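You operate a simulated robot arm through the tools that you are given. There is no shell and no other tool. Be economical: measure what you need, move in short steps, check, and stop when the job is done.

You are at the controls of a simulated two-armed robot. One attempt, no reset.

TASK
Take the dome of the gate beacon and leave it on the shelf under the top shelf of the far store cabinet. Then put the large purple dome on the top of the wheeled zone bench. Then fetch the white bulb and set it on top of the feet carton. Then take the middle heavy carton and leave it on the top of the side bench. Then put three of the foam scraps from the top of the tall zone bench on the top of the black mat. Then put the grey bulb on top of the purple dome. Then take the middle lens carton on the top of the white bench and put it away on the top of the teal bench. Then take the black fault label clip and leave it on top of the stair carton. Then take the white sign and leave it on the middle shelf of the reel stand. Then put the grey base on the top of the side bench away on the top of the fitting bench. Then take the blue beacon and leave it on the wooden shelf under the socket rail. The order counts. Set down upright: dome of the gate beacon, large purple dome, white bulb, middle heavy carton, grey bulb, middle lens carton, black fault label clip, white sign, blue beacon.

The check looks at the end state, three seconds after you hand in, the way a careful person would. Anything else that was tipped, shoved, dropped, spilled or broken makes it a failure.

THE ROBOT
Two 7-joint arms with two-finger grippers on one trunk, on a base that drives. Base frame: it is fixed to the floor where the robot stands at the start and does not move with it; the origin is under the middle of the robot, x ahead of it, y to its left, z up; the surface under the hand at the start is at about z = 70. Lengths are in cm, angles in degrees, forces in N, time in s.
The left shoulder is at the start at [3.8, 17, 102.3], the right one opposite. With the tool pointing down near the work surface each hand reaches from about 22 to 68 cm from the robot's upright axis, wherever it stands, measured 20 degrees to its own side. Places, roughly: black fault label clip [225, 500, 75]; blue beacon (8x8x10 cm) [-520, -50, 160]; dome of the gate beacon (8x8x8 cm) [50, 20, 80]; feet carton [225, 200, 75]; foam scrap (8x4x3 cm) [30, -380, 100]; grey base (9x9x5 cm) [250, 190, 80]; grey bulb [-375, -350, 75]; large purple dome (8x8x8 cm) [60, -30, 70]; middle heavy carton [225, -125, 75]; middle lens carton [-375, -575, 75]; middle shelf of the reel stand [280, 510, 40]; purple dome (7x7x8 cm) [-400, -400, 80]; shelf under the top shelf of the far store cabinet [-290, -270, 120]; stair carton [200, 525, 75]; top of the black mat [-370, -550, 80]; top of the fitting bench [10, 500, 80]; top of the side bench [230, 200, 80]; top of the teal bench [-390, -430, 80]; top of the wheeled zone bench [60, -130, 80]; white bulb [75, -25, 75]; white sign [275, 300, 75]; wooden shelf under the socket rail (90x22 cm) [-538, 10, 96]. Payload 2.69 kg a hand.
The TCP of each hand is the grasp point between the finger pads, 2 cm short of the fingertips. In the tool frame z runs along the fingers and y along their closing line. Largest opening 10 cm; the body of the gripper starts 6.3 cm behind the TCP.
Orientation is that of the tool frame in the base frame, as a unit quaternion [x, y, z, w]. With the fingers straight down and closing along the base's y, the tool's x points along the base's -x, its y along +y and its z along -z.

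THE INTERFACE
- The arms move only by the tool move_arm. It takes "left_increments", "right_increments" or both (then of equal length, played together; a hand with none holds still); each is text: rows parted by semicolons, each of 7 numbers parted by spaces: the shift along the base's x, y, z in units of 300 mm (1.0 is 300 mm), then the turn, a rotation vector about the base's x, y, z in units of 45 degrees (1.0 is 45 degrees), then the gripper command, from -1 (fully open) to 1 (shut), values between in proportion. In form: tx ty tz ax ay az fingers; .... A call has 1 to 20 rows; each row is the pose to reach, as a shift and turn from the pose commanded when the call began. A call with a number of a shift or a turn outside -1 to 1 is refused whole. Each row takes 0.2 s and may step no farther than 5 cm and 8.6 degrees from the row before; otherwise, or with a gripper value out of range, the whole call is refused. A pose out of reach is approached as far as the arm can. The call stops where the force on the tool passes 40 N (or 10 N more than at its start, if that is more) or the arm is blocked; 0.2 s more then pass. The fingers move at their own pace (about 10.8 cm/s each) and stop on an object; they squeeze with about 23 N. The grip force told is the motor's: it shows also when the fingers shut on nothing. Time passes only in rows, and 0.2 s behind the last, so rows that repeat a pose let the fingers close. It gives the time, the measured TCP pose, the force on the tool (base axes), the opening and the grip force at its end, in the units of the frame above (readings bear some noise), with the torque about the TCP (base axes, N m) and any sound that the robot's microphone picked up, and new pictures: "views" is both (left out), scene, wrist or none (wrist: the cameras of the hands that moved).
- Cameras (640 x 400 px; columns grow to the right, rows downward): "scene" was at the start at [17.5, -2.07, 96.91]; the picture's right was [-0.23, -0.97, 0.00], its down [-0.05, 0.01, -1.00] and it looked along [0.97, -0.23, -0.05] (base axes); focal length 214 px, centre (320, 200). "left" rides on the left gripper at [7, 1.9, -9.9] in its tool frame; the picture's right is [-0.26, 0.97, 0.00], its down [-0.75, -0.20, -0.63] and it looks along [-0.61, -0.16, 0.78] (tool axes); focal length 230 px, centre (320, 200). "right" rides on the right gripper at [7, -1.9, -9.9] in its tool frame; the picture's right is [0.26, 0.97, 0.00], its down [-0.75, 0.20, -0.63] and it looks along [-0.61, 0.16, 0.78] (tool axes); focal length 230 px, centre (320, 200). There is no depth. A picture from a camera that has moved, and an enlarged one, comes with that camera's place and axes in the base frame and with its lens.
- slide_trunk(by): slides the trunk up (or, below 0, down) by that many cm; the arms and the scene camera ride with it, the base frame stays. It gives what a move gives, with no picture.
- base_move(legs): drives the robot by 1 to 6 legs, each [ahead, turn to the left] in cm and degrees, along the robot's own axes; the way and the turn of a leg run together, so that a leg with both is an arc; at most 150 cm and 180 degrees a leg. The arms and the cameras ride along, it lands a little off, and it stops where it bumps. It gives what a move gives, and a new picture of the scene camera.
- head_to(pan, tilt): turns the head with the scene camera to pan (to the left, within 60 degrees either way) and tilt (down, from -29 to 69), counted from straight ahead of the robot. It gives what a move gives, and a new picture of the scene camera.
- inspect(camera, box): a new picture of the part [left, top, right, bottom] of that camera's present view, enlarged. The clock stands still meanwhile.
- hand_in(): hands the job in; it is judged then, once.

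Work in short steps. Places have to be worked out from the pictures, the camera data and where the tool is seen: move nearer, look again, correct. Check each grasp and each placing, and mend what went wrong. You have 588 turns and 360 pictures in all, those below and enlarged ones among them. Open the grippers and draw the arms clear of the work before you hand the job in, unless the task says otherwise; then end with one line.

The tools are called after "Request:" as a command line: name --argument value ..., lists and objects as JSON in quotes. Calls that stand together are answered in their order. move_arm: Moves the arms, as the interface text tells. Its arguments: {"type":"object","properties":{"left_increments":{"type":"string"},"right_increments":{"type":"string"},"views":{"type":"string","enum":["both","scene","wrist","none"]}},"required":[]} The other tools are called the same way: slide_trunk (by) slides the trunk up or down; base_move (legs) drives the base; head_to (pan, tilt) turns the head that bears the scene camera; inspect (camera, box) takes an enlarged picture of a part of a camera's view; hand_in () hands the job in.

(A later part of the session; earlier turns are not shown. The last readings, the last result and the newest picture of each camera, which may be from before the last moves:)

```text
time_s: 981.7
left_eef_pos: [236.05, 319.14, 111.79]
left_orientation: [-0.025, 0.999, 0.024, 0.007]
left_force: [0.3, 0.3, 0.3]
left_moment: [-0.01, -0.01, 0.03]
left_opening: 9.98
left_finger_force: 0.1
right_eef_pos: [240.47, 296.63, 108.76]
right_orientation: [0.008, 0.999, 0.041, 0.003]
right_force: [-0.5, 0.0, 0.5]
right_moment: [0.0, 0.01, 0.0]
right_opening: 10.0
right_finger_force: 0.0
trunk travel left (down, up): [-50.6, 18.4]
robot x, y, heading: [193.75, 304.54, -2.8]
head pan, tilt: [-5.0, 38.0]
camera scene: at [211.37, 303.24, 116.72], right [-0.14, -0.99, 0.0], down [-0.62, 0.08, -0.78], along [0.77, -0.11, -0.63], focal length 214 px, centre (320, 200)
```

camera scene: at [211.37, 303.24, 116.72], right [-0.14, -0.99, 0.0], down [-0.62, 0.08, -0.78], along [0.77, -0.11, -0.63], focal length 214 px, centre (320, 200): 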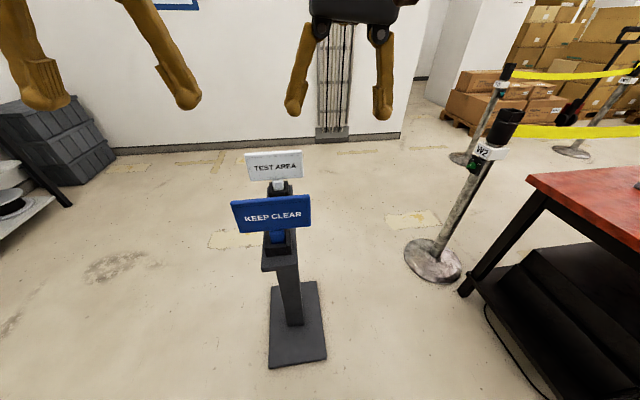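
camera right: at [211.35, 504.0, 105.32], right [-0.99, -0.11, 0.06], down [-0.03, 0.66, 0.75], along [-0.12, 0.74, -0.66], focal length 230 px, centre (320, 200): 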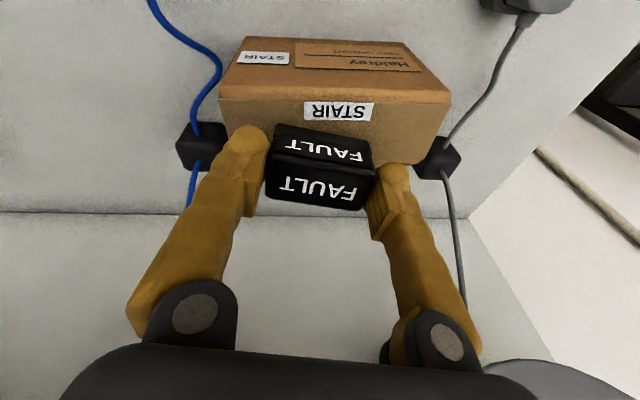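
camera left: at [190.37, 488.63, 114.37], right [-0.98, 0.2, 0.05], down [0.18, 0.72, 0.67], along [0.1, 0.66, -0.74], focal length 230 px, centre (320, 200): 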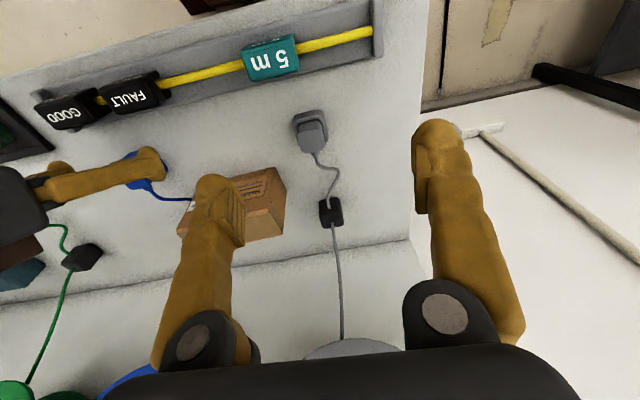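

White "TEST AREA" sign stands behind the blue one. Zoom in.

Request:
inspect --camera "scene" --box '[210, 130, 340, 300]'

```text
2.35 times, centred on (275, 215) of scene
camera zoom: at [211.37, 303.24, 116.72], right [-0.14, -0.99, 0.0], down [-0.62, 0.08, -0.78], along [0.77, -0.11, -0.63], focal length 505 px, centre (426, 165)
```

zoom: 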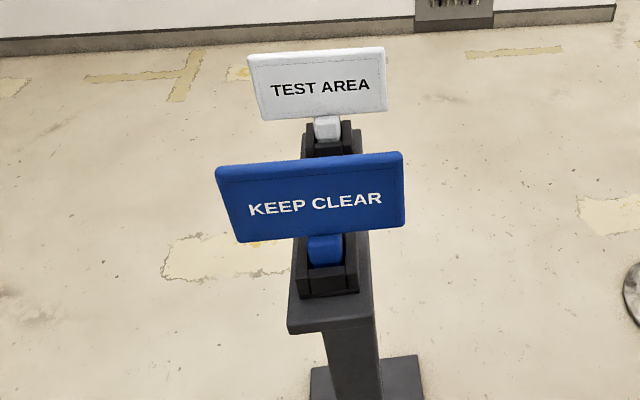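

White sign ≈[278,309.5], plate centre z≈82, facing west. I'll approach from the north (heading −90°) so the left gripper closes along x. Drive round.

Request:
base_move --legs '[[0, 93], [67, 0], [0, -90], [77, 0], [0, -90]]'

```text
time_s: 1001.0
left_eef_pos: [286.75, 333.77, 112.47]
left_orientation: [0.658, 0.753, 0.009, 0.027]
left_force: [0.5, 0.4, 0.1]
left_moment: [-0.02, 0.01, -0.01]
left_opening: 10.02
left_finger_force: 0.0
right_eef_pos: [264.72, 327.32, 109.47]
right_orientation: [0.681, 0.731, 0.022, 0.036]
right_force: [0.1, -0.3, -0.2]
right_moment: [-0.02, 0.01, 0.0]
right_opening: 9.99
right_finger_force: 0.1
trunk travel left (down, up): [-50.6, 18.4]
robot x, y, heading: [269.85, 372.54, -87.8]
head pan, tilt: [-5.0, 38.0]
camera scene: at [269.56, 355.23, 116.72], right [-1.0, 0.05, 0.0], down [0.03, 0.63, -0.78], along [-0.04, -0.78, -0.63], focal length 214 px, centre (320, 200)
```

scene: 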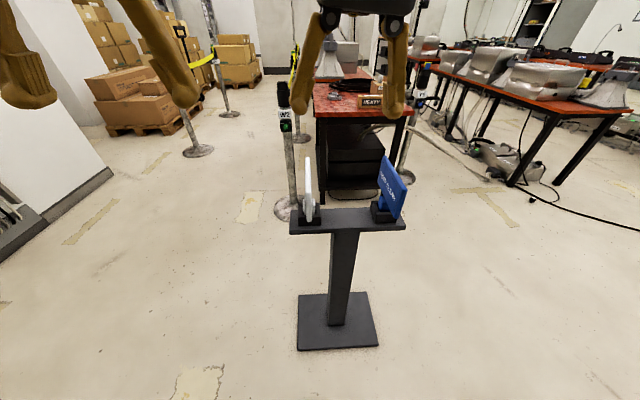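

Edge-on view: white sign at x≈270.3, y≈309, plate z≈78–88 on a black foot. I'll back off 13 cm and tilt the right hand 60° forward for a diagonal grasp that will later fit under the shelf.

Request:
base_move --legs '[[-13, 0]]'

Request:
move_arm --right_increments "0.02 -0.03 0 -0.16 0 0 -1;0.04 -0.06 0 -0.32 0 0 -1;0.08 -0.1 0 -0.48 0 0 -1;0.12 -0.16 0 -0.64 0 0 -1;0.16 -0.22 0 -0.8 0 0 -1;0.19 -0.28 0 -0.95 0 0 -1;0.19 -0.28 0 -1.0 0 0 -1" --left_increments "0.1 0 0 0 0 0 -1;0.15 0 0 0 0 0 -1;0.15 0 0 0 0 0 -1;0.15 0 0 0 0 0 -1;0.15 0 0 0 0 0 -1;0.15 0 0 0 0 0 -1;0.15 0 0 0 0 0 -1" --views "none"

Request:
slide_trunk --by -20

```text
time_s: 1002.3
left_eef_pos: [286.32, 348.69, 113.02]
left_orientation: [0.657, 0.753, 0.002, 0.032]
left_force: [-0.3, -0.4, -0.2]
left_moment: [-0.04, 0.02, 0.01]
left_opening: 9.99
left_finger_force: 0.0
right_eef_pos: [264.1, 342.23, 110.09]
right_orientation: [0.681, 0.731, 0.016, 0.041]
right_force: [0.0, 0.8, -0.5]
right_moment: [-0.04, -0.02, 0.03]
right_opening: 10.02
right_finger_force: 0.0
trunk travel left (down, up): [-50.6, 18.4]
robot x, y, heading: [269.02, 386.18, -87.6]
head pan, tilt: [-5.0, 38.0]
camera scene: at [269.07, 368.39, 116.72], right [-1.0, 0.05, 0.0], down [0.03, 0.63, -0.78], along [-0.04, -0.78, -0.63], focal length 214 px, centre (320, 200)
```

scene: 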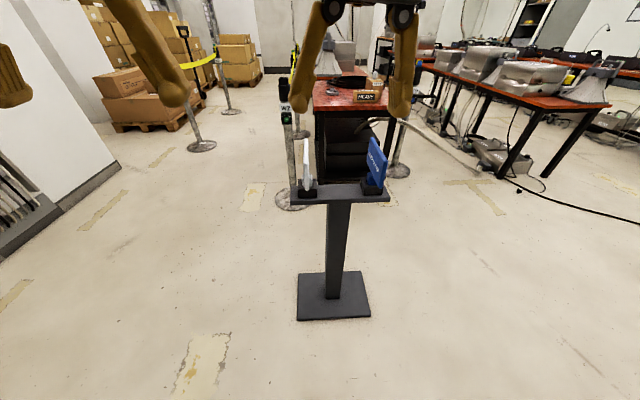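

```text
time_s: 1003.9
left_eef_pos: [290.5, 350.19, 113.63]
left_orientation: [0.657, 0.753, -0.001, 0.039]
left_force: [0.3, 0.4, 0.6]
left_moment: [-0.01, -0.03, 0.0]
left_opening: 10.01
left_finger_force: 0.0
right_eef_pos: [269.57, 335.37, 110.63]
right_orientation: [0.615, 0.677, -0.268, 0.302]
right_force: [0.3, -1.1, 0.3]
right_moment: [0.01, 0.03, 0.02]
right_opening: 9.98
right_finger_force: 0.0
right hand out of reach, approached as far as the arm can: row 4, 5, 6
trunk travel left (down, up): [-50.6, 18.4]
robot x, y, heading: [269.14, 385.77, -87.9]
head pan, tilt: [-5.0, 38.0]
```

```text
time_s: 1006.0
left_eef_pos: [290.63, 350.35, 93.59]
left_orientation: [0.657, 0.753, -0.002, 0.039]
left_force: [-0.5, 0.1, 0.3]
left_moment: [-0.02, 0.0, 0.04]
left_opening: 10.03
left_finger_force: 0.1
right_eef_pos: [269.75, 335.48, 90.91]
right_orientation: [0.61, 0.68, -0.27, 0.304]
right_force: [0.1, 0.9, 0.1]
right_moment: [0.01, 0.01, 0.02]
right_opening: 9.99
right_finger_force: 0.1
trunk travel left (down, up): [-30.6, 38.4]
robot x, y, heading: [269.21, 386.33, -87.8]
head pan, tilt: [-5.0, 38.0]
```

Straighten the yaw and advance halfway, looking through the wrist camera.

Request:
move_arm --right_increments "0.01 -0.1 0 0 0 -0.07 -1;0.02 -0.2 -0.02 0 0 -0.145 -1;0.03 -0.3 -0.05 0 0 -0.145 -1;0.03 -0.4 -0.08 0 0 -0.145 -1;0.03 -0.4 -0.08 0 0 -0.145 -1" --views "wrist"

```text
time_s: 1007.2
left_eef_pos: [290.7, 350.4, 93.56]
left_orientation: [0.657, 0.753, -0.002, 0.039]
left_force: [0.4, 0.3, -0.1]
left_moment: [-0.03, 0.01, 0.01]
left_opening: 9.99
left_finger_force: 0.1
right_eef_pos: [270.84, 323.3, 88.29]
right_orientation: [0.648, 0.644, -0.287, 0.288]
right_force: [-0.5, -0.1, 0.3]
right_moment: [0.03, 0.02, -0.02]
right_opening: 9.98
right_finger_force: 0.1
trunk travel left (down, up): [-30.6, 38.4]
robot x, y, heading: [269.33, 385.83, -87.7]
head pan, tilt: [-5.0, 38.0]
camera right: at [269.0, 335.54, 89.73], right [0.97, 0.17, -0.19], down [0.2, -0.04, 0.98], along [0.16, -0.99, -0.07], focal length 230 px, centre (320, 200)
```

right: 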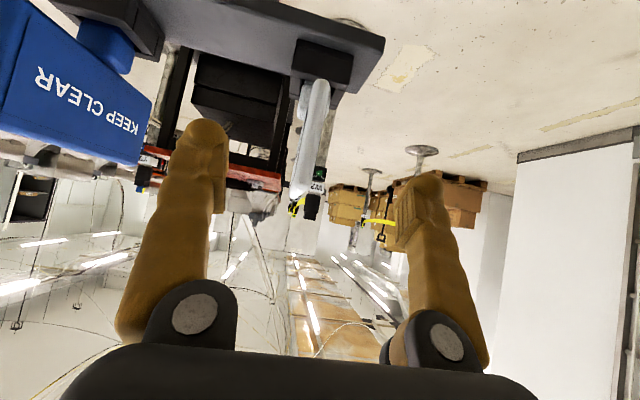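

The plate is neatly between the fingers' planes at x≈270.6, z 76–87. Advance to [270.6,311,83] and close.

Request:
move_arm --right_increments "0 -0.1 -0.04 0 0 0 -1;0 -0.2 -0.08 0 0 0 -1;-0.005 -0.3 -0.13 0 0 0 -1;-0.007 -0.38 -0.165 0 0 0 -1;-0.007 -0.41 -0.177 0 0 0 -1;-0.007 -0.41 -0.177 0 0 0 0;-0.007 -0.41 -0.177 0 0 0 1;-0.007 -0.41 -0.177 0 0 0 1;-0.007 -0.41 -0.177 0 0 0 1" --views "wrist"

```text
time_s: 1009.2
left_eef_pos: [290.58, 350.42, 93.48]
left_orientation: [0.657, 0.753, -0.002, 0.039]
left_force: [0.6, -0.2, -0.9]
left_moment: [-0.02, -0.03, -0.01]
left_opening: 10.01
left_finger_force: 0.1
right_eef_pos: [270.7, 310.96, 83.16]
right_orientation: [0.65, 0.643, -0.287, 0.285]
right_force: [-2.4, 0.6, 0.0]
right_moment: [0.16, 0.16, 0.04]
right_opening: 1.32
right_finger_force: 23.3
right hand out of reach, approached as far as the arm can: row 5, 6, 7, 8, 9
trunk travel left (down, up): [-30.6, 38.4]
robot x, y, heading: [269.08, 386.17, -87.7]
head pan, tilt: [-5.0, 38.0]
camera right: at [269.02, 323.15, 84.57], right [0.97, 0.17, -0.19], down [0.2, -0.04, 0.98], along [0.15, -0.99, -0.07], focal length 230 px, centre (320, 200)
```

right: 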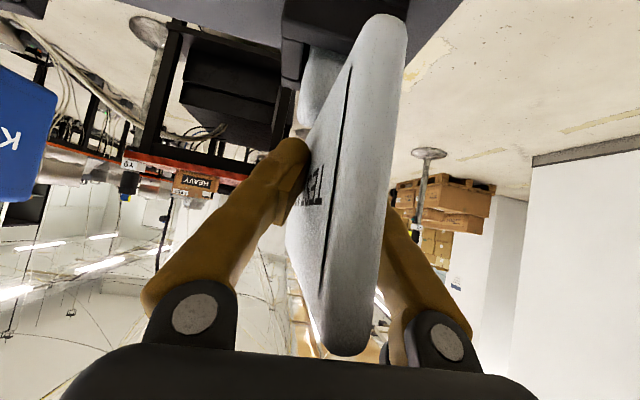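

Gripped the plate (1.3 cm). Lift with the trunk and look.

Request:
slide_trunk --by 12

Request:
inspect --camera "scene" --box '[200, 60, 480, 235]'

```text
time_s: 1010.7
left_eef_pos: [290.65, 350.36, 105.73]
left_orientation: [0.657, 0.753, -0.003, 0.039]
left_force: [0.3, 0.0, -0.4]
left_moment: [-0.02, 0.0, -0.02]
left_opening: 9.99
left_finger_force: 0.0
right_eef_pos: [270.71, 310.79, 95.12]
right_orientation: [0.649, 0.645, -0.285, 0.286]
right_force: [0.1, -0.5, -2.0]
right_moment: [0.05, 0.02, -0.02]
right_opening: 1.29
right_finger_force: 23.2
trunk travel left (down, up): [-42.6, 26.4]
robot x, y, heading: [269.44, 385.62, -87.9]
head pan, tilt: [-5.0, 38.0]
```

```text
2.29 times, centred on (340, 148) of scene
camera zoom: at [269.06, 368.45, 108.7], right [-1.0, 0.05, 0.0], down [0.03, 0.63, -0.78], along [-0.04, -0.78, -0.63], focal length 490 px, centre (274, 320)
```

zoom: 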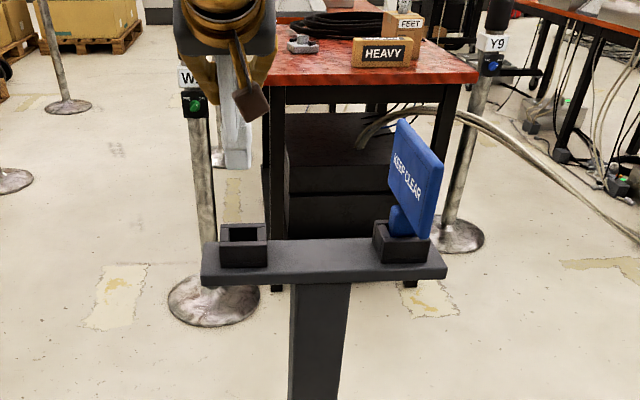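

The sign came out of its socket: plate plus a small stub, base ≈10 cm below TCP. Retract a bit, turn and drive in front of the reel stand (stopping clear of it).

Request:
move_arm --right_increments "0 0.1 0.03 0 0 0 1;0 0.2 0.05 0 0 0 1;0 0.3 0.05 0 0 0 1;0 0.4 0.05 0 0 0 1;0 0.48 0.05 0 0 0 1;0 0.48 0.05 0 0 0 1" --left_increments "0.02 -0.1 0.05 0 0 0 -1;0.02 -0.2 0.1 0 0 0 -1;0.02 -0.25 0.1 0 0 0 -1;0.02 -0.25 0.1 0 0 0 -1;0.02 -0.25 0.1 0 0 0 -1;0.02 -0.25 0.1 0 0 0 -1" --views "none"

Request:
base_move --legs '[[0, -148], [47, 0], [0, -34]]'

```text
time_s: 1011.2
left_eef_pos: [290.76, 349.46, 108.0]
left_orientation: [0.657, 0.752, -0.009, 0.046]
left_force: [-1.3, -0.2, 0.6]
left_moment: [-0.08, -0.06, -0.03]
left_opening: 9.99
left_finger_force: 0.0
right_eef_pos: [263.08, 314.24, 95.38]
right_orientation: [0.688, 0.608, -0.295, 0.265]
right_force: [-0.7, 0.7, -1.7]
right_moment: [0.03, -0.05, 0.03]
right_opening: 1.34
right_finger_force: 23.4
trunk travel left (down, up): [-42.6, 26.4]
robot x, y, heading: [269.34, 385.48, -88.0]
head pan, tilt: [-5.0, 38.0]
stopped in row 2 (right hand): the arm was blocked; the commanded pose is now the measured one
```

```text
time_s: 1015.2
left_eef_pos: [238.35, 361.16, 108.72]
left_orientation: [0.991, 0.119, -0.051, 0.03]
left_force: [0.6, 0.4, 0.6]
left_moment: [-0.08, 0.09, -0.01]
left_opening: 10.0
left_finger_force: 0.0
right_eef_pos: [197.09, 392.47, 97.89]
right_orientation: [0.913, -0.085, -0.399, -0.004]
right_force: [1.2, 1.8, -0.9]
right_moment: [-0.06, 0.01, 0.04]
right_opening: 1.36
right_finger_force: 22.7
trunk travel left (down, up): [-42.6, 26.4]
robot x, y, heading: [268.91, 384.46, -172.3]
head pan, tilt: [-5.0, 38.0]
stopped in leg 1: the robot was blocked; the commanded pose is now the measured one
camera scene: at [251.85, 383.65, 108.78], right [-0.05, 1.0, 0.0], down [0.63, 0.03, -0.78], along [-0.78, -0.04, -0.63], focal length 214 px, centre (320, 200)
```

scene: 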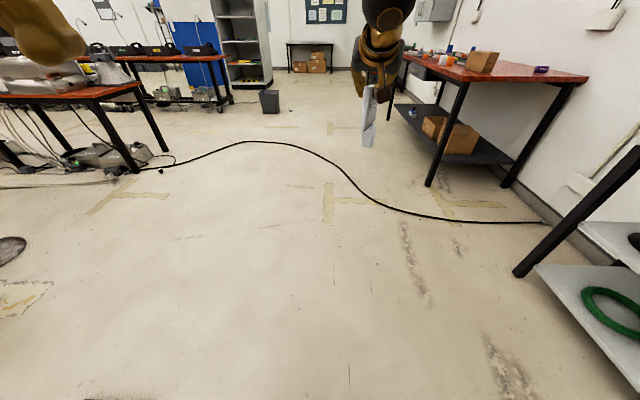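

Spurious stop. Re-pose both hands and continue the turn in separate steps.

Request:
move_arm --right_increments "0.1 0.01 0.02 0 0 0 1;0.2 0.03 0.03 0 0 0 1;0.3 0.04 0.03 0 0 0 1;0.4 0.06 0.03 0 0 0 1;0.4 0.06 0.03 0 0 0 1" --left_increments "-0.1 0.01 0 0 0 0 -1;-0.2 0.03 0 0 0 0 -1;-0.3 0.05 0 0 0 0 -1;-0.38 0.07 0 0 0 0 -1;-0.38 0.07 0 0 0 0 -1" --views "none"

Request:
base_move --legs '[[0, -64], [47, 0], [0, -34]]'

```text
time_s: 1016.4
left_eef_pos: [226.26, 362.9, 108.78]
left_orientation: [0.991, 0.119, -0.052, 0.028]
left_force: [0.2, 0.2, -0.1]
left_moment: [0.0, -0.01, -0.01]
left_opening: 10.02
left_finger_force: 0.1
right_eef_pos: [209.93, 389.4, 99.1]
right_orientation: [0.912, -0.044, -0.408, 0.0]
right_force: [1.1, -0.1, -2.3]
right_moment: [0.0, -0.07, 0.02]
right_opening: 1.3
right_finger_force: 22.7
trunk travel left (down, up): [-42.6, 26.4]
robot x, y, heading: [269.11, 384.92, -172.1]
head pan, tilt: [-5.0, 38.0]
```

```text
time_s: 1023.7
left_eef_pos: [228.24, 469.28, 108.76]
left_orientation: [0.738, -0.672, -0.055, -0.022]
left_force: [0.2, 0.2, -0.1]
left_moment: [-0.01, 0.03, -0.01]
left_opening: 9.98
left_finger_force: 0.0
right_eef_pos: [256.81, 481.81, 99.08]
right_orientation: [-0.563, 0.719, 0.268, 0.308]
right_force: [-0.2, 0.6, -1.9]
right_moment: [-0.06, 0.0, 0.01]
right_opening: 1.3
right_finger_force: 22.8
trunk travel left (down, up): [-42.6, 26.4]
robot x, y, heading: [243.71, 423.73, 89.7]
head pan, tilt: [-5.0, 38.0]
camera scene: at [244.55, 441.53, 108.72], right [1.0, -0.1, 0.0], down [-0.06, -0.63, -0.78], along [0.08, 0.77, -0.63], focal length 214 px, centre (320, 200)
```

scene: 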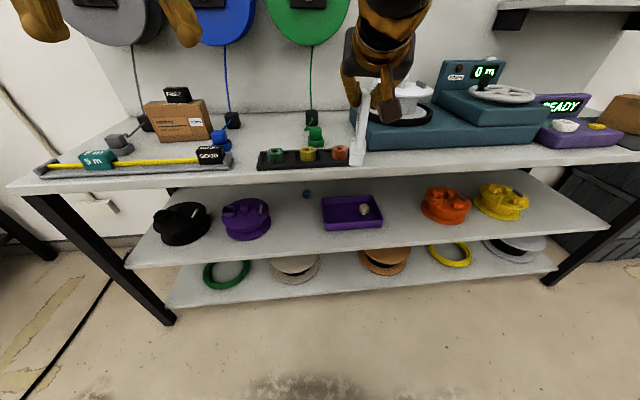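

Gap on the middle shelf between purple reel and tray: x≈230–252. Swing the right hand to x≈241 (left hand aside), then lower the trunk.

Request:
move_arm --right_increments "-0.08 0 0 0 0 0.05 1;-0.16 0 0 0 0 0.1 1;-0.24 0 0 0 0 0.15 1;-0.32 0 0 0 0 0.2 1;-0.42 0 0 0 0 0.22 1;-0.52 0 0 0 0 0.22 1;-0.52 0 0 0 0 0.22 1" --left_increments "-0.14 -0.03 0 0 0 0 -1;-0.28 -0.06 0 0 0 0 -1;-0.42 -0.1 0 0 0 0 -1;-0.5 -0.15 0 0 0 0 -1;-0.5 -0.15 0 0 0 0 -1;-0.5 -0.15 0 0 0 0 -1;-0.5 -0.15 0 0 0 0 -1" --views "none"

Request:
slide_trunk --by -40

Request:
head_to --pan 0 --tilt 15

```text
time_s: 1025.3
left_eef_pos: [213.26, 463.21, 109.52]
left_orientation: [0.738, -0.672, -0.06, -0.027]
left_force: [0.2, 0.1, -0.3]
left_moment: [-0.03, 0.0, 0.02]
left_opening: 9.99
left_finger_force: 0.0
right_eef_pos: [241.11, 480.35, 99.87]
right_orientation: [-0.62, 0.664, 0.301, 0.288]
right_force: [0.0, -0.5, -2.7]
right_moment: [-0.06, -0.01, 0.01]
right_opening: 1.3
right_finger_force: 23.3
trunk travel left (down, up): [-42.6, 26.4]
robot x, y, heading: [243.81, 423.94, 89.1]
head pan, tilt: [-5.0, 38.0]
```

```text
time_s: 1029.2
left_eef_pos: [213.31, 463.07, 69.57]
left_orientation: [0.738, -0.672, -0.06, -0.028]
left_force: [-0.5, 0.6, 0.6]
left_moment: [0.05, 0.05, 0.02]
left_opening: 9.98
left_finger_force: 0.1
right_eef_pos: [241.08, 480.31, 59.98]
right_orientation: [-0.621, 0.665, 0.299, 0.288]
right_force: [-0.9, 0.9, -1.3]
right_moment: [-0.12, -0.01, -0.03]
right_opening: 1.3
right_finger_force: 22.7
trunk travel left (down, up): [-2.6, 66.4]
robot x, y, heading: [243.45, 423.96, 89.6]
head pan, tilt: [-5.0, 38.0]
```

```text
time_s: 1030.0
left_eef_pos: [213.21, 463.16, 69.64]
left_orientation: [0.738, -0.672, -0.06, -0.028]
left_force: [-1.1, -0.4, 0.4]
left_moment: [0.02, -0.04, -0.02]
left_opening: 10.0
left_finger_force: 0.0
right_eef_pos: [241.13, 480.2, 59.87]
right_orientation: [-0.621, 0.665, 0.3, 0.288]
right_force: [0.1, 0.4, -1.8]
right_moment: [-0.06, 0.0, 0.06]
right_opening: 1.31
right_finger_force: 23.6
trunk travel left (down, up): [-2.6, 66.4]
robot x, y, heading: [243.26, 424.27, 89.5]
head pan, tilt: [0.0, 15.0]
camera scene: at [243.78, 441.66, 72.36], right [1.0, -0.01, 0.0], down [0.0, -0.28, -0.96], along [0.01, 0.96, -0.28], focal length 214 px, centre (320, 200)
```

scene: 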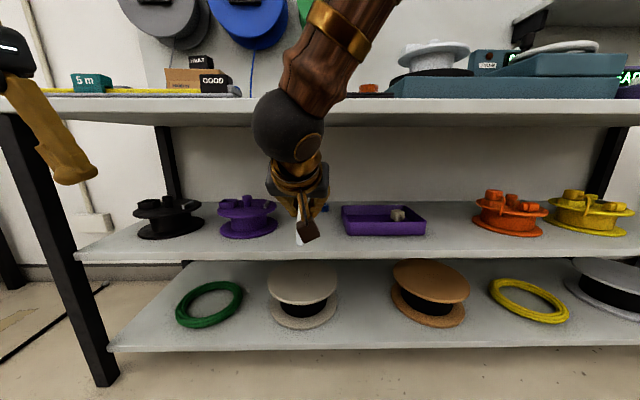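

Good. Drive 20 cm forward to bring the sign over the shelf.

Request:
base_move --legs '[[20, 0]]'

```text
time_s: 1031.7
left_eef_pos: [213.43, 483.47, 69.66]
left_orientation: [0.738, -0.672, -0.06, -0.028]
left_force: [0.1, -0.7, -0.4]
left_moment: [0.03, 0.03, 0.01]
left_opening: 9.99
left_finger_force: 0.0
right_eef_pos: [241.29, 500.55, 59.86]
right_orientation: [-0.62, 0.665, 0.3, 0.288]
right_force: [-0.2, 0.0, -1.2]
right_moment: [-0.04, 0.02, 0.02]
right_opening: 1.32
right_finger_force: 23.2
trunk travel left (down, up): [-2.6, 66.4]
robot x, y, heading: [243.43, 444.12, 89.4]
head pan, tilt: [0.0, 15.0]
camera scene: at [243.99, 461.99, 72.37], right [1.0, -0.01, 0.0], down [0.0, -0.28, -0.96], along [0.01, 0.96, -0.28], focal length 214 px, centre (320, 200)
```

scene: 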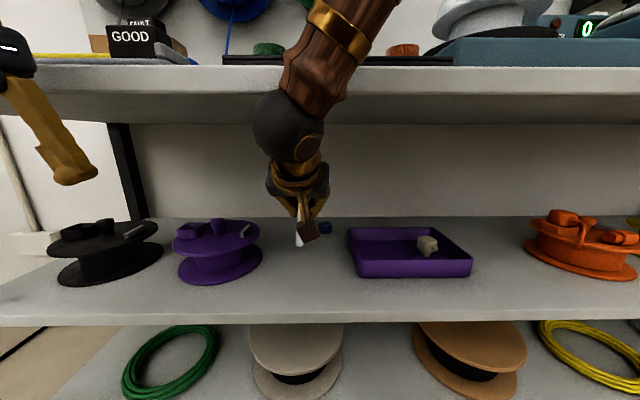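

Shelf z≈45, front y≈489. Lower the sign 3.5 cm, then inch to contact.

Request:
move_arm --right_increments "0 0 -0.03 0 0 0 1;0 0 -0.06 0 0 0 1;0 0 -0.09 0 0 0 1;0 0 -0.115 0 0 0 1;0 0 -0.115 0 0 0 1" --views "wrist"

```text
time_s: 1032.8
left_eef_pos: [213.34, 482.37, 70.25]
left_orientation: [0.737, -0.672, -0.065, -0.033]
left_force: [0.3, 0.2, -0.6]
left_moment: [0.0, -0.02, 0.03]
left_opening: 10.02
left_finger_force: 0.1
right_eef_pos: [241.27, 499.55, 57.43]
right_orientation: [-0.618, 0.662, 0.306, 0.293]
right_force: [-0.6, -0.5, -1.2]
right_moment: [-0.06, -0.02, 0.01]
right_opening: 1.29
right_finger_force: 23.1
trunk travel left (down, up): [-2.6, 66.4]
robot x, y, heading: [243.87, 444.7, 89.3]
head pan, tilt: [0.0, 15.0]
camera right: at [242.57, 487.66, 58.3], right [-0.98, -0.12, -0.16], down [-0.16, 0.01, 0.99], along [-0.11, 0.99, -0.03], focal length 230 px, centre (320, 200)
```

right: 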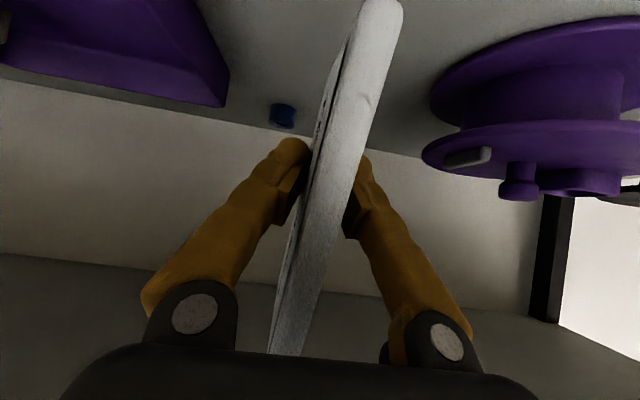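

The sign seems to lean ~13° forward in the grip (bottom nearer me). Pitch the hand back by 12° and recheck.

Request:
move_arm --right_increments "0 0 0.01 -0.1 0 0 1;0 0 0.02 -0.2 0 0 1;0 0.02 0.02 -0.28 0 0 1;0 0.02 0.02 -0.28 0 0 1" --views "wrist"

```text
time_s: 1033.8
left_eef_pos: [213.13, 481.86, 70.4]
left_orientation: [0.738, -0.671, -0.067, -0.037]
left_force: [-0.9, 0.8, 0.1]
left_moment: [-0.03, 0.0, -0.02]
left_opening: 9.98
left_finger_force: 0.1
right_eef_pos: [240.35, 498.42, 57.35]
right_orientation: [-0.658, 0.684, 0.222, 0.222]
right_force: [-0.9, 0.5, -1.3]
right_moment: [-0.07, -0.01, -0.02]
right_opening: 1.31
right_finger_force: 22.5
trunk travel left (down, up): [-2.6, 66.4]
robot x, y, heading: [243.5, 444.35, 89.5]
head pan, tilt: [0.0, 15.0]
camera right: at [241.92, 487.08, 60.98], right [-0.97, -0.17, -0.14], down [-0.18, 0.23, 0.96], along [-0.13, 0.96, -0.26], focal length 230 px, centre (320, 200)
```

right: 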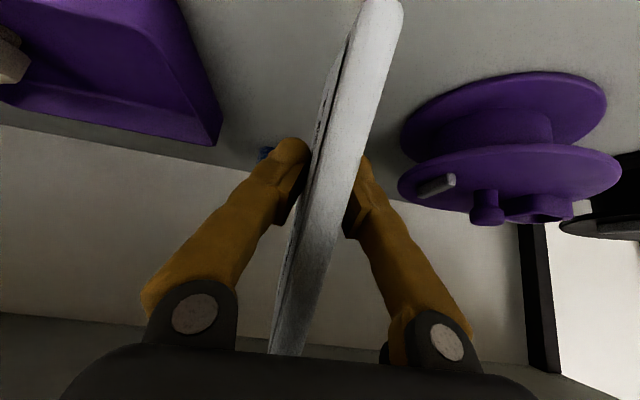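

My geometry check shows I corrected the wrong way: the sign pivoted ~26° in the grip, so it needs about 74° tool tilt. Back off 12 cm, and tilt the hand further forward while extending.

Request:
base_move --legs '[[-12, 0]]'

Request:
move_arm --right_increments "0.005 0.05 0.02 0.14 0 0 1;0.01 0.1 0.04 0.28 0 0 1;0.015 0.16 0.05 0.42 0 0 1;0.02 0.22 0.05 0.56 0 0 1;0.02 0.28 0.05 0.7 0 0 1;0.02 0.33 0.05 0.8 0 0 1;0.02 0.33 0.05 0.8 0 0 1" --views "scene"

```text
time_s: 1035.1
left_eef_pos: [213.23, 470.45, 70.2]
left_orientation: [0.737, -0.672, -0.065, -0.034]
left_force: [-0.1, -0.7, 0.1]
left_moment: [-0.03, 0.0, 0.0]
left_opening: 10.0
left_finger_force: 0.0
right_eef_pos: [241.15, 488.36, 58.02]
right_orientation: [-0.646, 0.692, 0.231, 0.224]
right_force: [0.2, -0.2, -1.6]
right_moment: [-0.11, -0.01, -0.02]
right_opening: 1.32
right_finger_force: 22.9
trunk travel left (down, up): [-2.6, 66.4]
robot x, y, heading: [243.54, 432.18, 89.3]
head pan, tilt: [0.0, 15.0]
camera scene: at [243.88, 450.01, 72.37], right [1.0, -0.01, 0.0], down [0.0, -0.28, -0.96], along [0.01, 0.96, -0.28], focal length 214 px, centre (320, 200)
```

scene: 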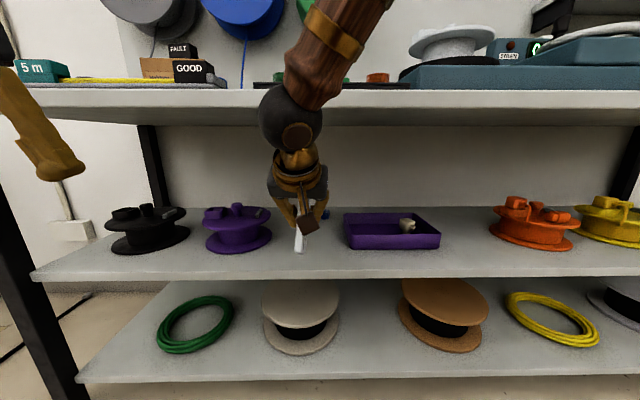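

```text
time_s: 1036.7
left_eef_pos: [213.16, 469.43, 70.71]
left_orientation: [0.737, -0.671, -0.07, -0.041]
left_force: [-0.8, -0.3, 0.3]
left_moment: [-0.02, -0.02, -0.04]
left_opening: 10.01
left_finger_force: 0.1
right_eef_pos: [243.5, 498.23, 60.78]
right_orientation: [-0.528, 0.596, 0.436, 0.42]
right_force: [0.4, 0.0, -1.9]
right_moment: [-0.07, 0.04, -0.01]
right_opening: 1.32
right_finger_force: 23.1
trunk travel left (down, up): [-2.6, 66.4]
robot x, y, heading: [243.41, 432.43, 89.3]
head pan, tilt: [0.0, 15.0]
camera scene: at [243.88, 450.0, 72.37], right [1.0, -0.01, 0.0], down [0.0, -0.28, -0.96], along [0.01, 0.96, -0.28], focal length 214 px, centre (320, 200)
```

scene: 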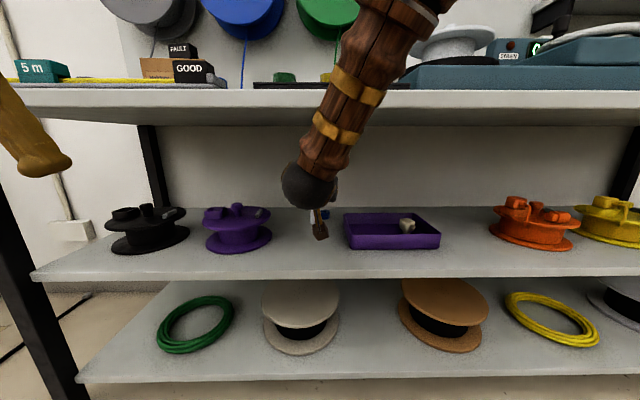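

Tilt is now 74°. To verify the sign's uprightness, turn the left hand 45° so its camera looks at the sign from the side.

Request:
move_arm --left_increments "0 0 0.03 0 0 -0.17 -1;0 0 0.06 0 0 -0.34 -1;0 0 0.06 0 0 -0.51 -1;0 0 0.06 0 0 -0.68 -1;0 0 0.06 0 0 -0.85 -1;0 0 0.06 0 0 -1.0 -1" --views "wrist"

```text
time_s: 1038.1
left_eef_pos: [213.12, 469.25, 72.4]
left_orientation: [-0.423, 0.903, 0.045, 0.063]
left_force: [-0.7, 0.1, -0.3]
left_moment: [0.0, 0.0, 0.01]
left_opening: 10.0
left_finger_force: 0.0
right_eef_pos: [243.59, 498.18, 60.49]
right_orientation: [-0.53, 0.596, 0.433, 0.42]
right_force: [0.0, -1.1, -2.6]
right_moment: [-0.09, 0.01, -0.02]
right_opening: 1.31
right_finger_force: 22.8
trunk travel left (down, up): [-2.6, 66.4]
robot x, y, heading: [243.66, 432.21, 89.3]
head pan, tilt: [0.0, 15.0]
camera left: at [206.67, 463.79, 81.12], right [-0.58, 0.81, 0.07], down [0.58, 0.36, 0.73], along [0.57, 0.46, -0.68], focal length 230 px, centre (320, 200)
```

left: 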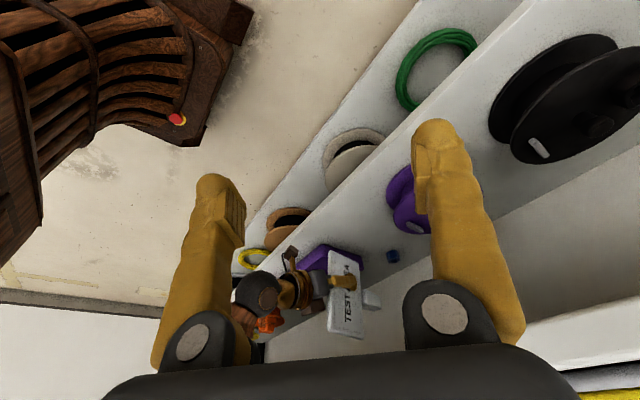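

Excellent, it sees the sign. Zoom in on it.

Request:
inspect --camera "left" --box '[270, 220, 430, 350]'

```text
3.08 times, centred on (350, 285) of left
camera zoom: at [206.67, 463.79, 81.12], right [-0.58, 0.81, 0.07], down [0.58, 0.36, 0.73], along [0.57, 0.46, -0.68], focal length 708 px, centre (228, -62)
```

zoom: 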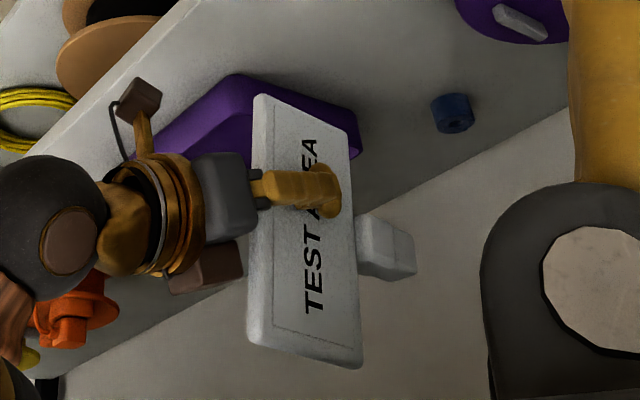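

Now it's clear: the sign has swung in the grip so its long side hangs vertical with the stub pointing forward. I'll use the shelf itself: touch its lower end on the shelf and move the hand forward so friction turns the stub down. First lower to contact.

Request:
move_arm --right_increments "0 0 -0.05 0 0 0 1;0 0 -0.1 0 0 0 1;0 0 -0.14 0 0 0 1;0 0 -0.17 0 0 0 1;0 0 -0.19 0 0 0 1;0 0 -0.21 0 0 0 1" --views "none"

Request:
inspect --camera "left" --box '[270, 220, 430, 350]'

```text
time_s: 1039.5
left_eef_pos: [213.32, 469.26, 72.33]
left_orientation: [-0.426, 0.902, 0.046, 0.062]
left_force: [-0.2, -0.6, -0.4]
left_moment: [0.03, -0.01, -0.01]
left_opening: 10.0
left_finger_force: 0.1
right_eef_pos: [242.9, 498.07, 54.28]
right_orientation: [-0.533, 0.591, 0.435, 0.421]
right_force: [-0.3, -0.6, -1.9]
right_moment: [-0.06, 0.04, -0.02]
right_opening: 1.3
right_finger_force: 22.7
trunk travel left (down, up): [-2.6, 66.4]
robot x, y, heading: [244.01, 432.03, 89.3]
head pan, tilt: [0.0, 15.0]
```

```text
3.08 times, centred on (350, 285) of left
camera zoom: at [206.69, 463.77, 81.11], right [-0.58, 0.81, 0.07], down [0.58, 0.36, 0.73], along [0.57, 0.47, -0.68], focal length 708 px, centre (228, -62)
```

zoom: 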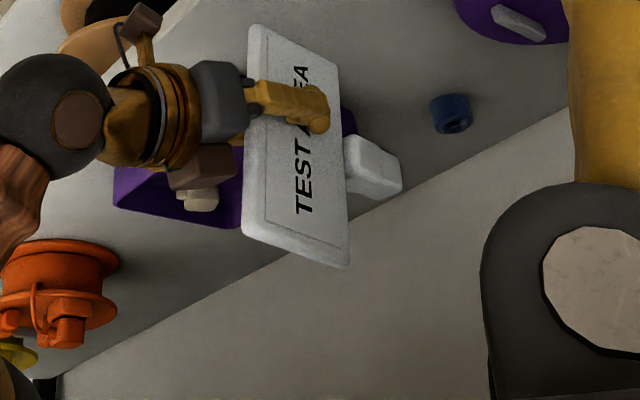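

The grip is nearer the lower end, so the lower end is still 4 cm up. Retract 4 cm and lower to touch.

Request:
move_arm --right_increments "0 -0.06 0 0 0 0 1;0 -0.12 -0.03 0 0 0 1;0 -0.12 -0.08 0 0 0 1;0 -0.12 -0.12 0 0 0 1;0 -0.12 -0.14 0 0 0 1;0 -0.12 -0.155 0 0 0 1;0 -0.12 -0.155 0 0 0 1" --views "none"

```text
time_s: 1041.1
left_eef_pos: [213.32, 469.22, 72.44]
left_orientation: [-0.425, 0.902, 0.046, 0.063]
left_force: [-0.3, 0.6, -1.0]
left_moment: [0.03, 0.0, 0.01]
left_opening: 10.01
left_finger_force: 0.1
right_eef_pos: [242.58, 494.43, 50.06]
right_orientation: [-0.535, 0.585, 0.438, 0.423]
right_force: [-1.2, 7.2, 18.3]
right_moment: [0.28, 0.06, -0.02]
right_opening: 1.36
right_finger_force: 23.2
trunk travel left (down, up): [-2.6, 66.4]
robot x, y, heading: [243.36, 432.43, 89.2]
head pan, tilt: [0.0, 15.0]
```

In contact (18 N). Drag forward along the computed rolling path for the first 45°, then look.

Request:
move_arm --right_increments "0 0.017 0.012 0 0 0 1;0 0.034 0.024 0 0 0 1;0 0.055 0.034 0 0 0 1;0 0.073 0.042 0 0 0 1;0 0.095 0.048 0 0 0 1;0 0.114 0.052 0 0 0 1;0 0.14 0.054 0 0 0 1;0 0.161 0.054 0 0 0 1;0 0.161 0.054 0 0 0 1" --views "none"

Request:
inspect --camera "left" --box '[270, 190, 430, 320]'

```text
time_s: 1043.1
left_eef_pos: [213.29, 469.17, 72.37]
left_orientation: [-0.424, 0.902, 0.046, 0.062]
left_force: [-0.7, 0.4, 0.0]
left_moment: [0.02, 0.01, -0.01]
left_opening: 9.99
left_finger_force: 0.0
right_eef_pos: [242.65, 499.06, 51.05]
right_orientation: [-0.537, 0.588, 0.434, 0.42]
right_force: [-0.3, 0.0, -3.0]
right_moment: [-0.07, 0.0, 0.0]
right_opening: 1.29
right_finger_force: 22.8
trunk travel left (down, up): [-2.6, 66.4]
robot x, y, heading: [243.71, 432.19, 89.3]
head pan, tilt: [0.0, 15.0]
```

```text
3.08 times, centred on (350, 255) of left
camera zoom: at [206.69, 463.77, 81.11], right [-0.58, 0.81, 0.07], down [0.58, 0.36, 0.73], along [0.57, 0.47, -0.68], focal length 708 px, centre (228, 31)
```

zoom: 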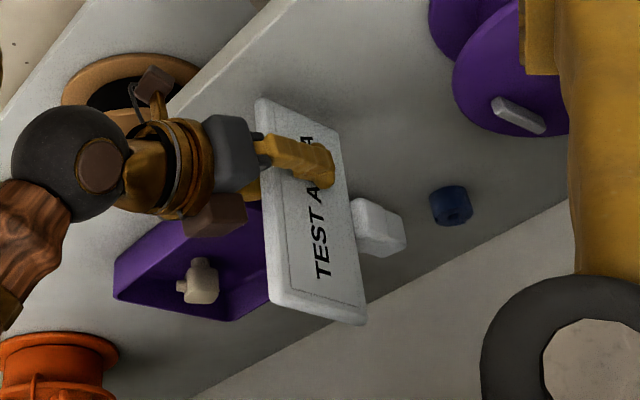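

Friction only turned it ~5°. Better: in open space, use my closed left fingers as a stop behind the sign's upper end while pulling the right hand back. Back out and raise first.

Request:
move_arm --right_increments "0 0 0.06 0 0 0 1;0 0 0.12 0 0 0 1;0 0 0.15 0 0 0 1" --left_increments "0 0 0 0 0 0.17 0;0 0 0 0 0 0.34 1;0 0 0 0 0 0.51 1" --views "none"

Request:
base_move --legs '[[-26, 0]]'

Request:
slide_trunk --by 24

```text
time_s: 1043.9
left_eef_pos: [213.25, 469.26, 72.29]
left_orientation: [-0.596, 0.799, 0.06, 0.051]
left_force: [-0.3, -0.2, -0.3]
left_moment: [-0.02, 0.0, -0.02]
left_opening: 0.0
left_finger_force: 23.0
right_eef_pos: [243.0, 499.02, 55.04]
right_orientation: [-0.537, 0.591, 0.431, 0.419]
right_force: [0.1, -0.2, -1.4]
right_moment: [-0.12, 0.01, 0.01]
right_opening: 1.33
right_finger_force: 23.3
trunk travel left (down, up): [-2.6, 66.4]
robot x, y, heading: [243.28, 432.66, 89.3]
head pan, tilt: [0.0, 15.0]
```

```text
time_s: 1045.8
left_eef_pos: [212.99, 442.97, 72.44]
left_orientation: [-0.594, 0.801, 0.059, 0.051]
left_force: [0.4, 0.6, 0.3]
left_moment: [0.01, 0.0, 0.01]
left_opening: 0.01
left_finger_force: 22.9
right_eef_pos: [242.49, 473.01, 55.69]
right_orientation: [-0.534, 0.59, 0.435, 0.42]
right_force: [-0.4, 0.8, -1.5]
right_moment: [-0.07, 0.03, -0.01]
right_opening: 1.3
right_finger_force: 23.2
trunk travel left (down, up): [-2.6, 66.4]
robot x, y, heading: [243.47, 406.24, 89.6]
head pan, tilt: [0.0, 15.0]
camera scene: at [243.58, 423.79, 72.36], right [1.0, -0.01, 0.0], down [0.0, -0.28, -0.96], along [0.01, 0.96, -0.28], focal length 214 px, centre (320, 200)
```

scene: 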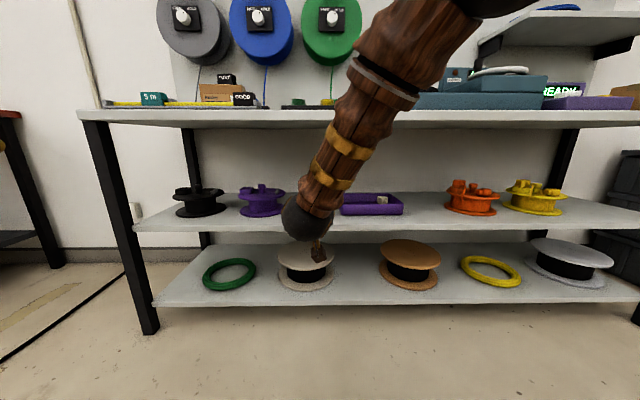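

```text
time_s: 1048.3
left_eef_pos: [212.89, 441.34, 95.14]
left_orientation: [-0.596, 0.801, 0.043, 0.039]
left_force: [0.0, 0.4, -0.2]
left_moment: [0.01, 0.01, -0.02]
left_opening: 0.0
left_finger_force: 23.0
right_eef_pos: [243.18, 472.51, 80.82]
right_orientation: [-0.527, 0.59, 0.439, 0.426]
right_force: [-0.6, -0.2, -1.9]
right_moment: [-0.1, 0.02, -0.03]
right_opening: 1.32
right_finger_force: 22.9
trunk travel left (down, up): [-26.6, 42.4]
robot x, y, heading: [243.33, 406.33, 89.4]
head pan, tilt: [0.0, 15.0]
```

Position the closed left fingers above and behind the sign's upper end.

Request:
move_arm --left_increments "0 0.1 0.1 0 0 0 1;0 0.22 0.18 0 0 0 1;0.02 0.36 0.2 0 0 0 1;0.08 0.5 0.2 0 0 0 1;0.16 0.63 0.2 0 0 0 1;0.26 0.74 0.2 0 0 0 1;0.38 0.81 0.2 0 0 0 1;0.5 0.83 0.2 0 0 0 1;0.5 0.83 0.2 0 0 0 1" --views "none"

Request:
move_arm --left_increments "0.13 0 0 0 0 0 1;0.26 0 0 0 0 0 1;0.39 0 0 0 0 0 1;0.5 0 0 0 0 0 1;0.5 0 0 0 0 0 1" --views "scene"

```text
time_s: 1050.3
left_eef_pos: [228.17, 466.95, 102.91]
left_orientation: [-0.595, 0.799, 0.066, 0.055]
left_force: [-0.3, 0.5, 0.1]
left_moment: [0.02, 0.0, -0.02]
left_opening: 0.0
left_finger_force: 23.6
right_eef_pos: [243.18, 472.54, 80.77]
right_orientation: [-0.527, 0.591, 0.438, 0.426]
right_force: [0.7, 0.4, -2.2]
right_moment: [-0.05, 0.0, 0.02]
right_opening: 1.29
right_finger_force: 22.9
trunk travel left (down, up): [-26.6, 42.4]
robot x, y, heading: [243.08, 406.16, 89.1]
head pan, tilt: [0.0, 15.0]
```

```text
time_s: 1051.5
left_eef_pos: [242.75, 468.01, 103.65]
left_orientation: [-0.601, 0.795, 0.063, 0.058]
left_force: [-0.1, 0.2, 0.3]
left_moment: [0.0, -0.01, -0.01]
left_opening: 0.02
left_finger_force: 22.3
right_eef_pos: [243.19, 472.4, 80.8]
right_orientation: [-0.527, 0.591, 0.438, 0.426]
right_force: [-0.7, 1.1, -2.0]
right_moment: [-0.12, -0.01, 0.01]
right_opening: 1.3
right_finger_force: 22.7
trunk travel left (down, up): [-26.6, 42.4]
robot x, y, heading: [243.23, 406.23, 89.3]
head pan, tilt: [0.0, 15.0]
camera scene: at [243.56, 424.15, 96.38], right [1.0, -0.01, 0.0], down [0.0, -0.28, -0.96], along [0.01, 0.96, -0.28], focal length 214 px, centre (320, 200)
```

scene: 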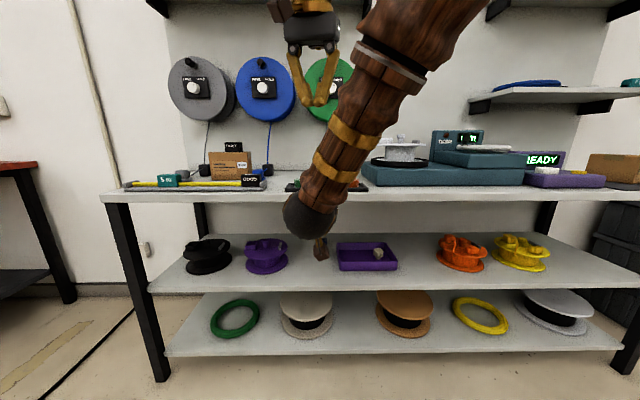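

Set y and lower the left fingers to z≈89.

Request:
move_arm --left_increments "0.015 -0.09 -0.03 0 0 0 1;0.015 -0.095 -0.12 0 0 0 1;0.015 -0.095 -0.22 0 0 0 1;0.015 -0.095 -0.32 0 0 0 1;0.015 -0.095 -0.41 0 0 0 1;0.015 -0.095 -0.49 0 0 0 1;0.015 -0.095 -0.49 0 0 0 1" --views "wrist"

```text
time_s: 1051.9
left_eef_pos: [240.88, 462.88, 95.04]
left_orientation: [-0.62, 0.784, 0.004, 0.025]
left_force: [0.6, -0.4, -0.1]
left_moment: [0.1, 0.01, -0.02]
left_opening: 0.0
left_finger_force: 22.9
right_eef_pos: [243.79, 471.27, 81.79]
right_orientation: [-0.52, 0.591, 0.44, 0.432]
right_force: [0.5, 0.4, -1.7]
right_moment: [-0.13, -0.03, -0.02]
right_opening: 1.31
right_finger_force: 23.0
trunk travel left (down, up): [-26.6, 42.4]
robot x, y, heading: [243.39, 406.18, 89.0]
head pan, tilt: [0.0, 15.0]
stopped in row 2 (left hand): the arm was blocked; the commanded pose is now the measured one
camera left: at [237.09, 456.22, 104.56], right [-0.88, 0.47, -0.01], down [0.35, 0.66, 0.67], along [0.33, 0.58, -0.74], focal length 230 px, centre (320, 200)
```

left: 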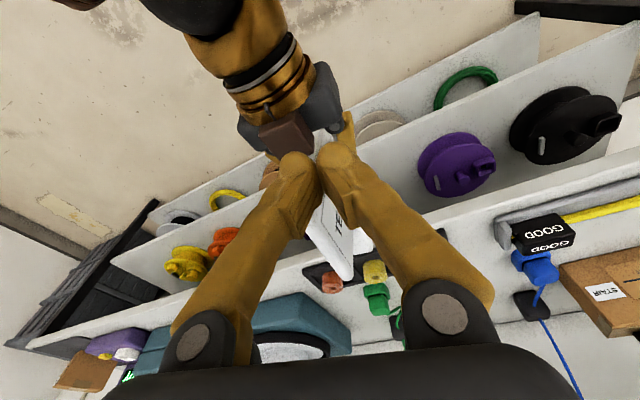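

Left is stopped just above. Instead raise the right hand (with the sign) 5 cm so its upper end overlaps the left fingers.

Request:
move_arm --right_increments "0 0 0.04 0 0 0 1;0 0 0.08 0 0 0 1;0 0 0.12 0 0 0 1;0 0 0.16 0 0 0 1;0 0 0.16 0 0 0 1" --views "none"

Request:
inspect --camera "left" --box '[200, 80, 440, 300]'

```text
time_s: 1053.1
left_eef_pos: [241.01, 463.23, 95.39]
left_orientation: [-0.62, 0.784, 0.005, 0.029]
left_force: [-0.8, -1.2, 5.6]
left_moment: [-0.06, -0.03, -0.02]
left_opening: 0.0
left_finger_force: 23.1
right_eef_pos: [243.28, 471.32, 86.67]
right_orientation: [-0.524, 0.587, 0.443, 0.429]
right_force: [-0.5, 0.6, -6.5]
right_moment: [0.29, -0.05, 0.03]
right_opening: 1.3
right_finger_force: 23.1
trunk travel left (down, up): [-26.6, 42.4]
robot x, y, heading: [243.21, 406.01, 89.5]
head pan, tilt: [0.0, 15.0]
```

```text
1.82 times, centred on (320, 190) of left
camera zoom: at [237.22, 456.44, 104.8], right [-0.88, 0.48, -0.01], down [0.34, 0.66, 0.67], along [0.33, 0.59, -0.74], focal length 418 px, centre (320, 218)
```

zoom: 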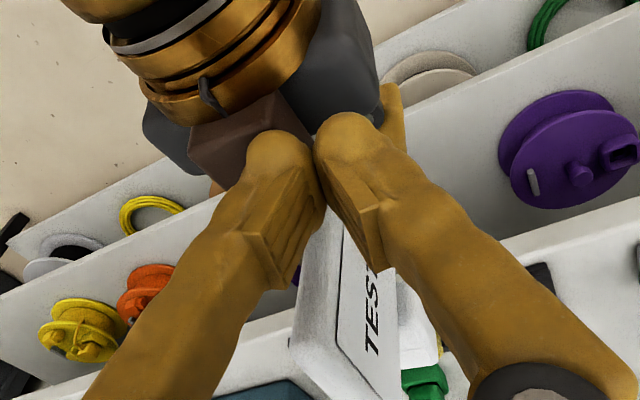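

Now pull the right hand back 10 cm; the left fingers hold the sign's upper end and rotate it.

Request:
move_arm --right_increments "0 -0.05 -0.01 0 0 0 1;0 -0.1 -0.01 0 0 0 1;0 -0.14 0 0 0 0 1;0 -0.18 0 0 0 0 1;0 -0.22 0.01 0 0 0 1;0 -0.26 0.02 0 0 0 1;0 -0.3 0.03 0 0 0 1;0 -0.34 0.04 0 0 0 1" --views "none"

Request:
inspect --camera "left" --box '[200, 80, 440, 300]'

```text
time_s: 1054.9
left_eef_pos: [240.92, 463.12, 95.24]
left_orientation: [-0.62, 0.784, 0.005, 0.028]
left_force: [0.4, 0.3, 0.2]
left_moment: [-0.04, 0.02, 0.01]
left_opening: 0.0
left_finger_force: 23.3
right_eef_pos: [243.71, 461.18, 87.43]
right_orientation: [-0.522, 0.592, 0.44, 0.429]
right_force: [0.0, 0.3, -2.4]
right_moment: [-0.1, 0.0, -0.02]
right_opening: 1.32
right_finger_force: 23.4
trunk travel left (down, up): [-26.6, 42.4]
robot x, y, heading: [243.07, 406.27, 89.3]
head pan, tilt: [0.0, 15.0]
```

```text
1.82 times, centred on (320, 190) of left
camera zoom: at [237.2, 456.42, 104.72], right [-0.88, 0.48, -0.01], down [0.34, 0.66, 0.67], along [0.33, 0.59, -0.74], focal length 418 px, centre (320, 218)
```

zoom: 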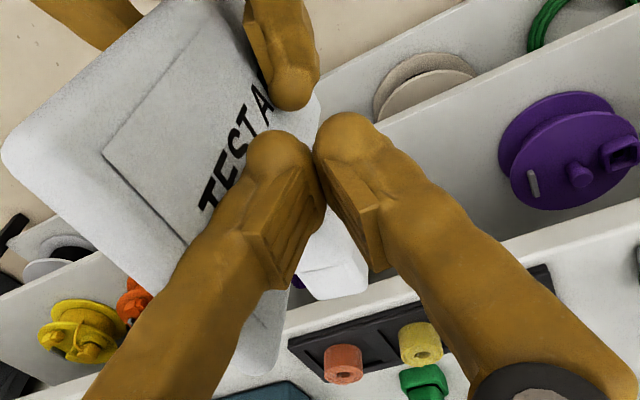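

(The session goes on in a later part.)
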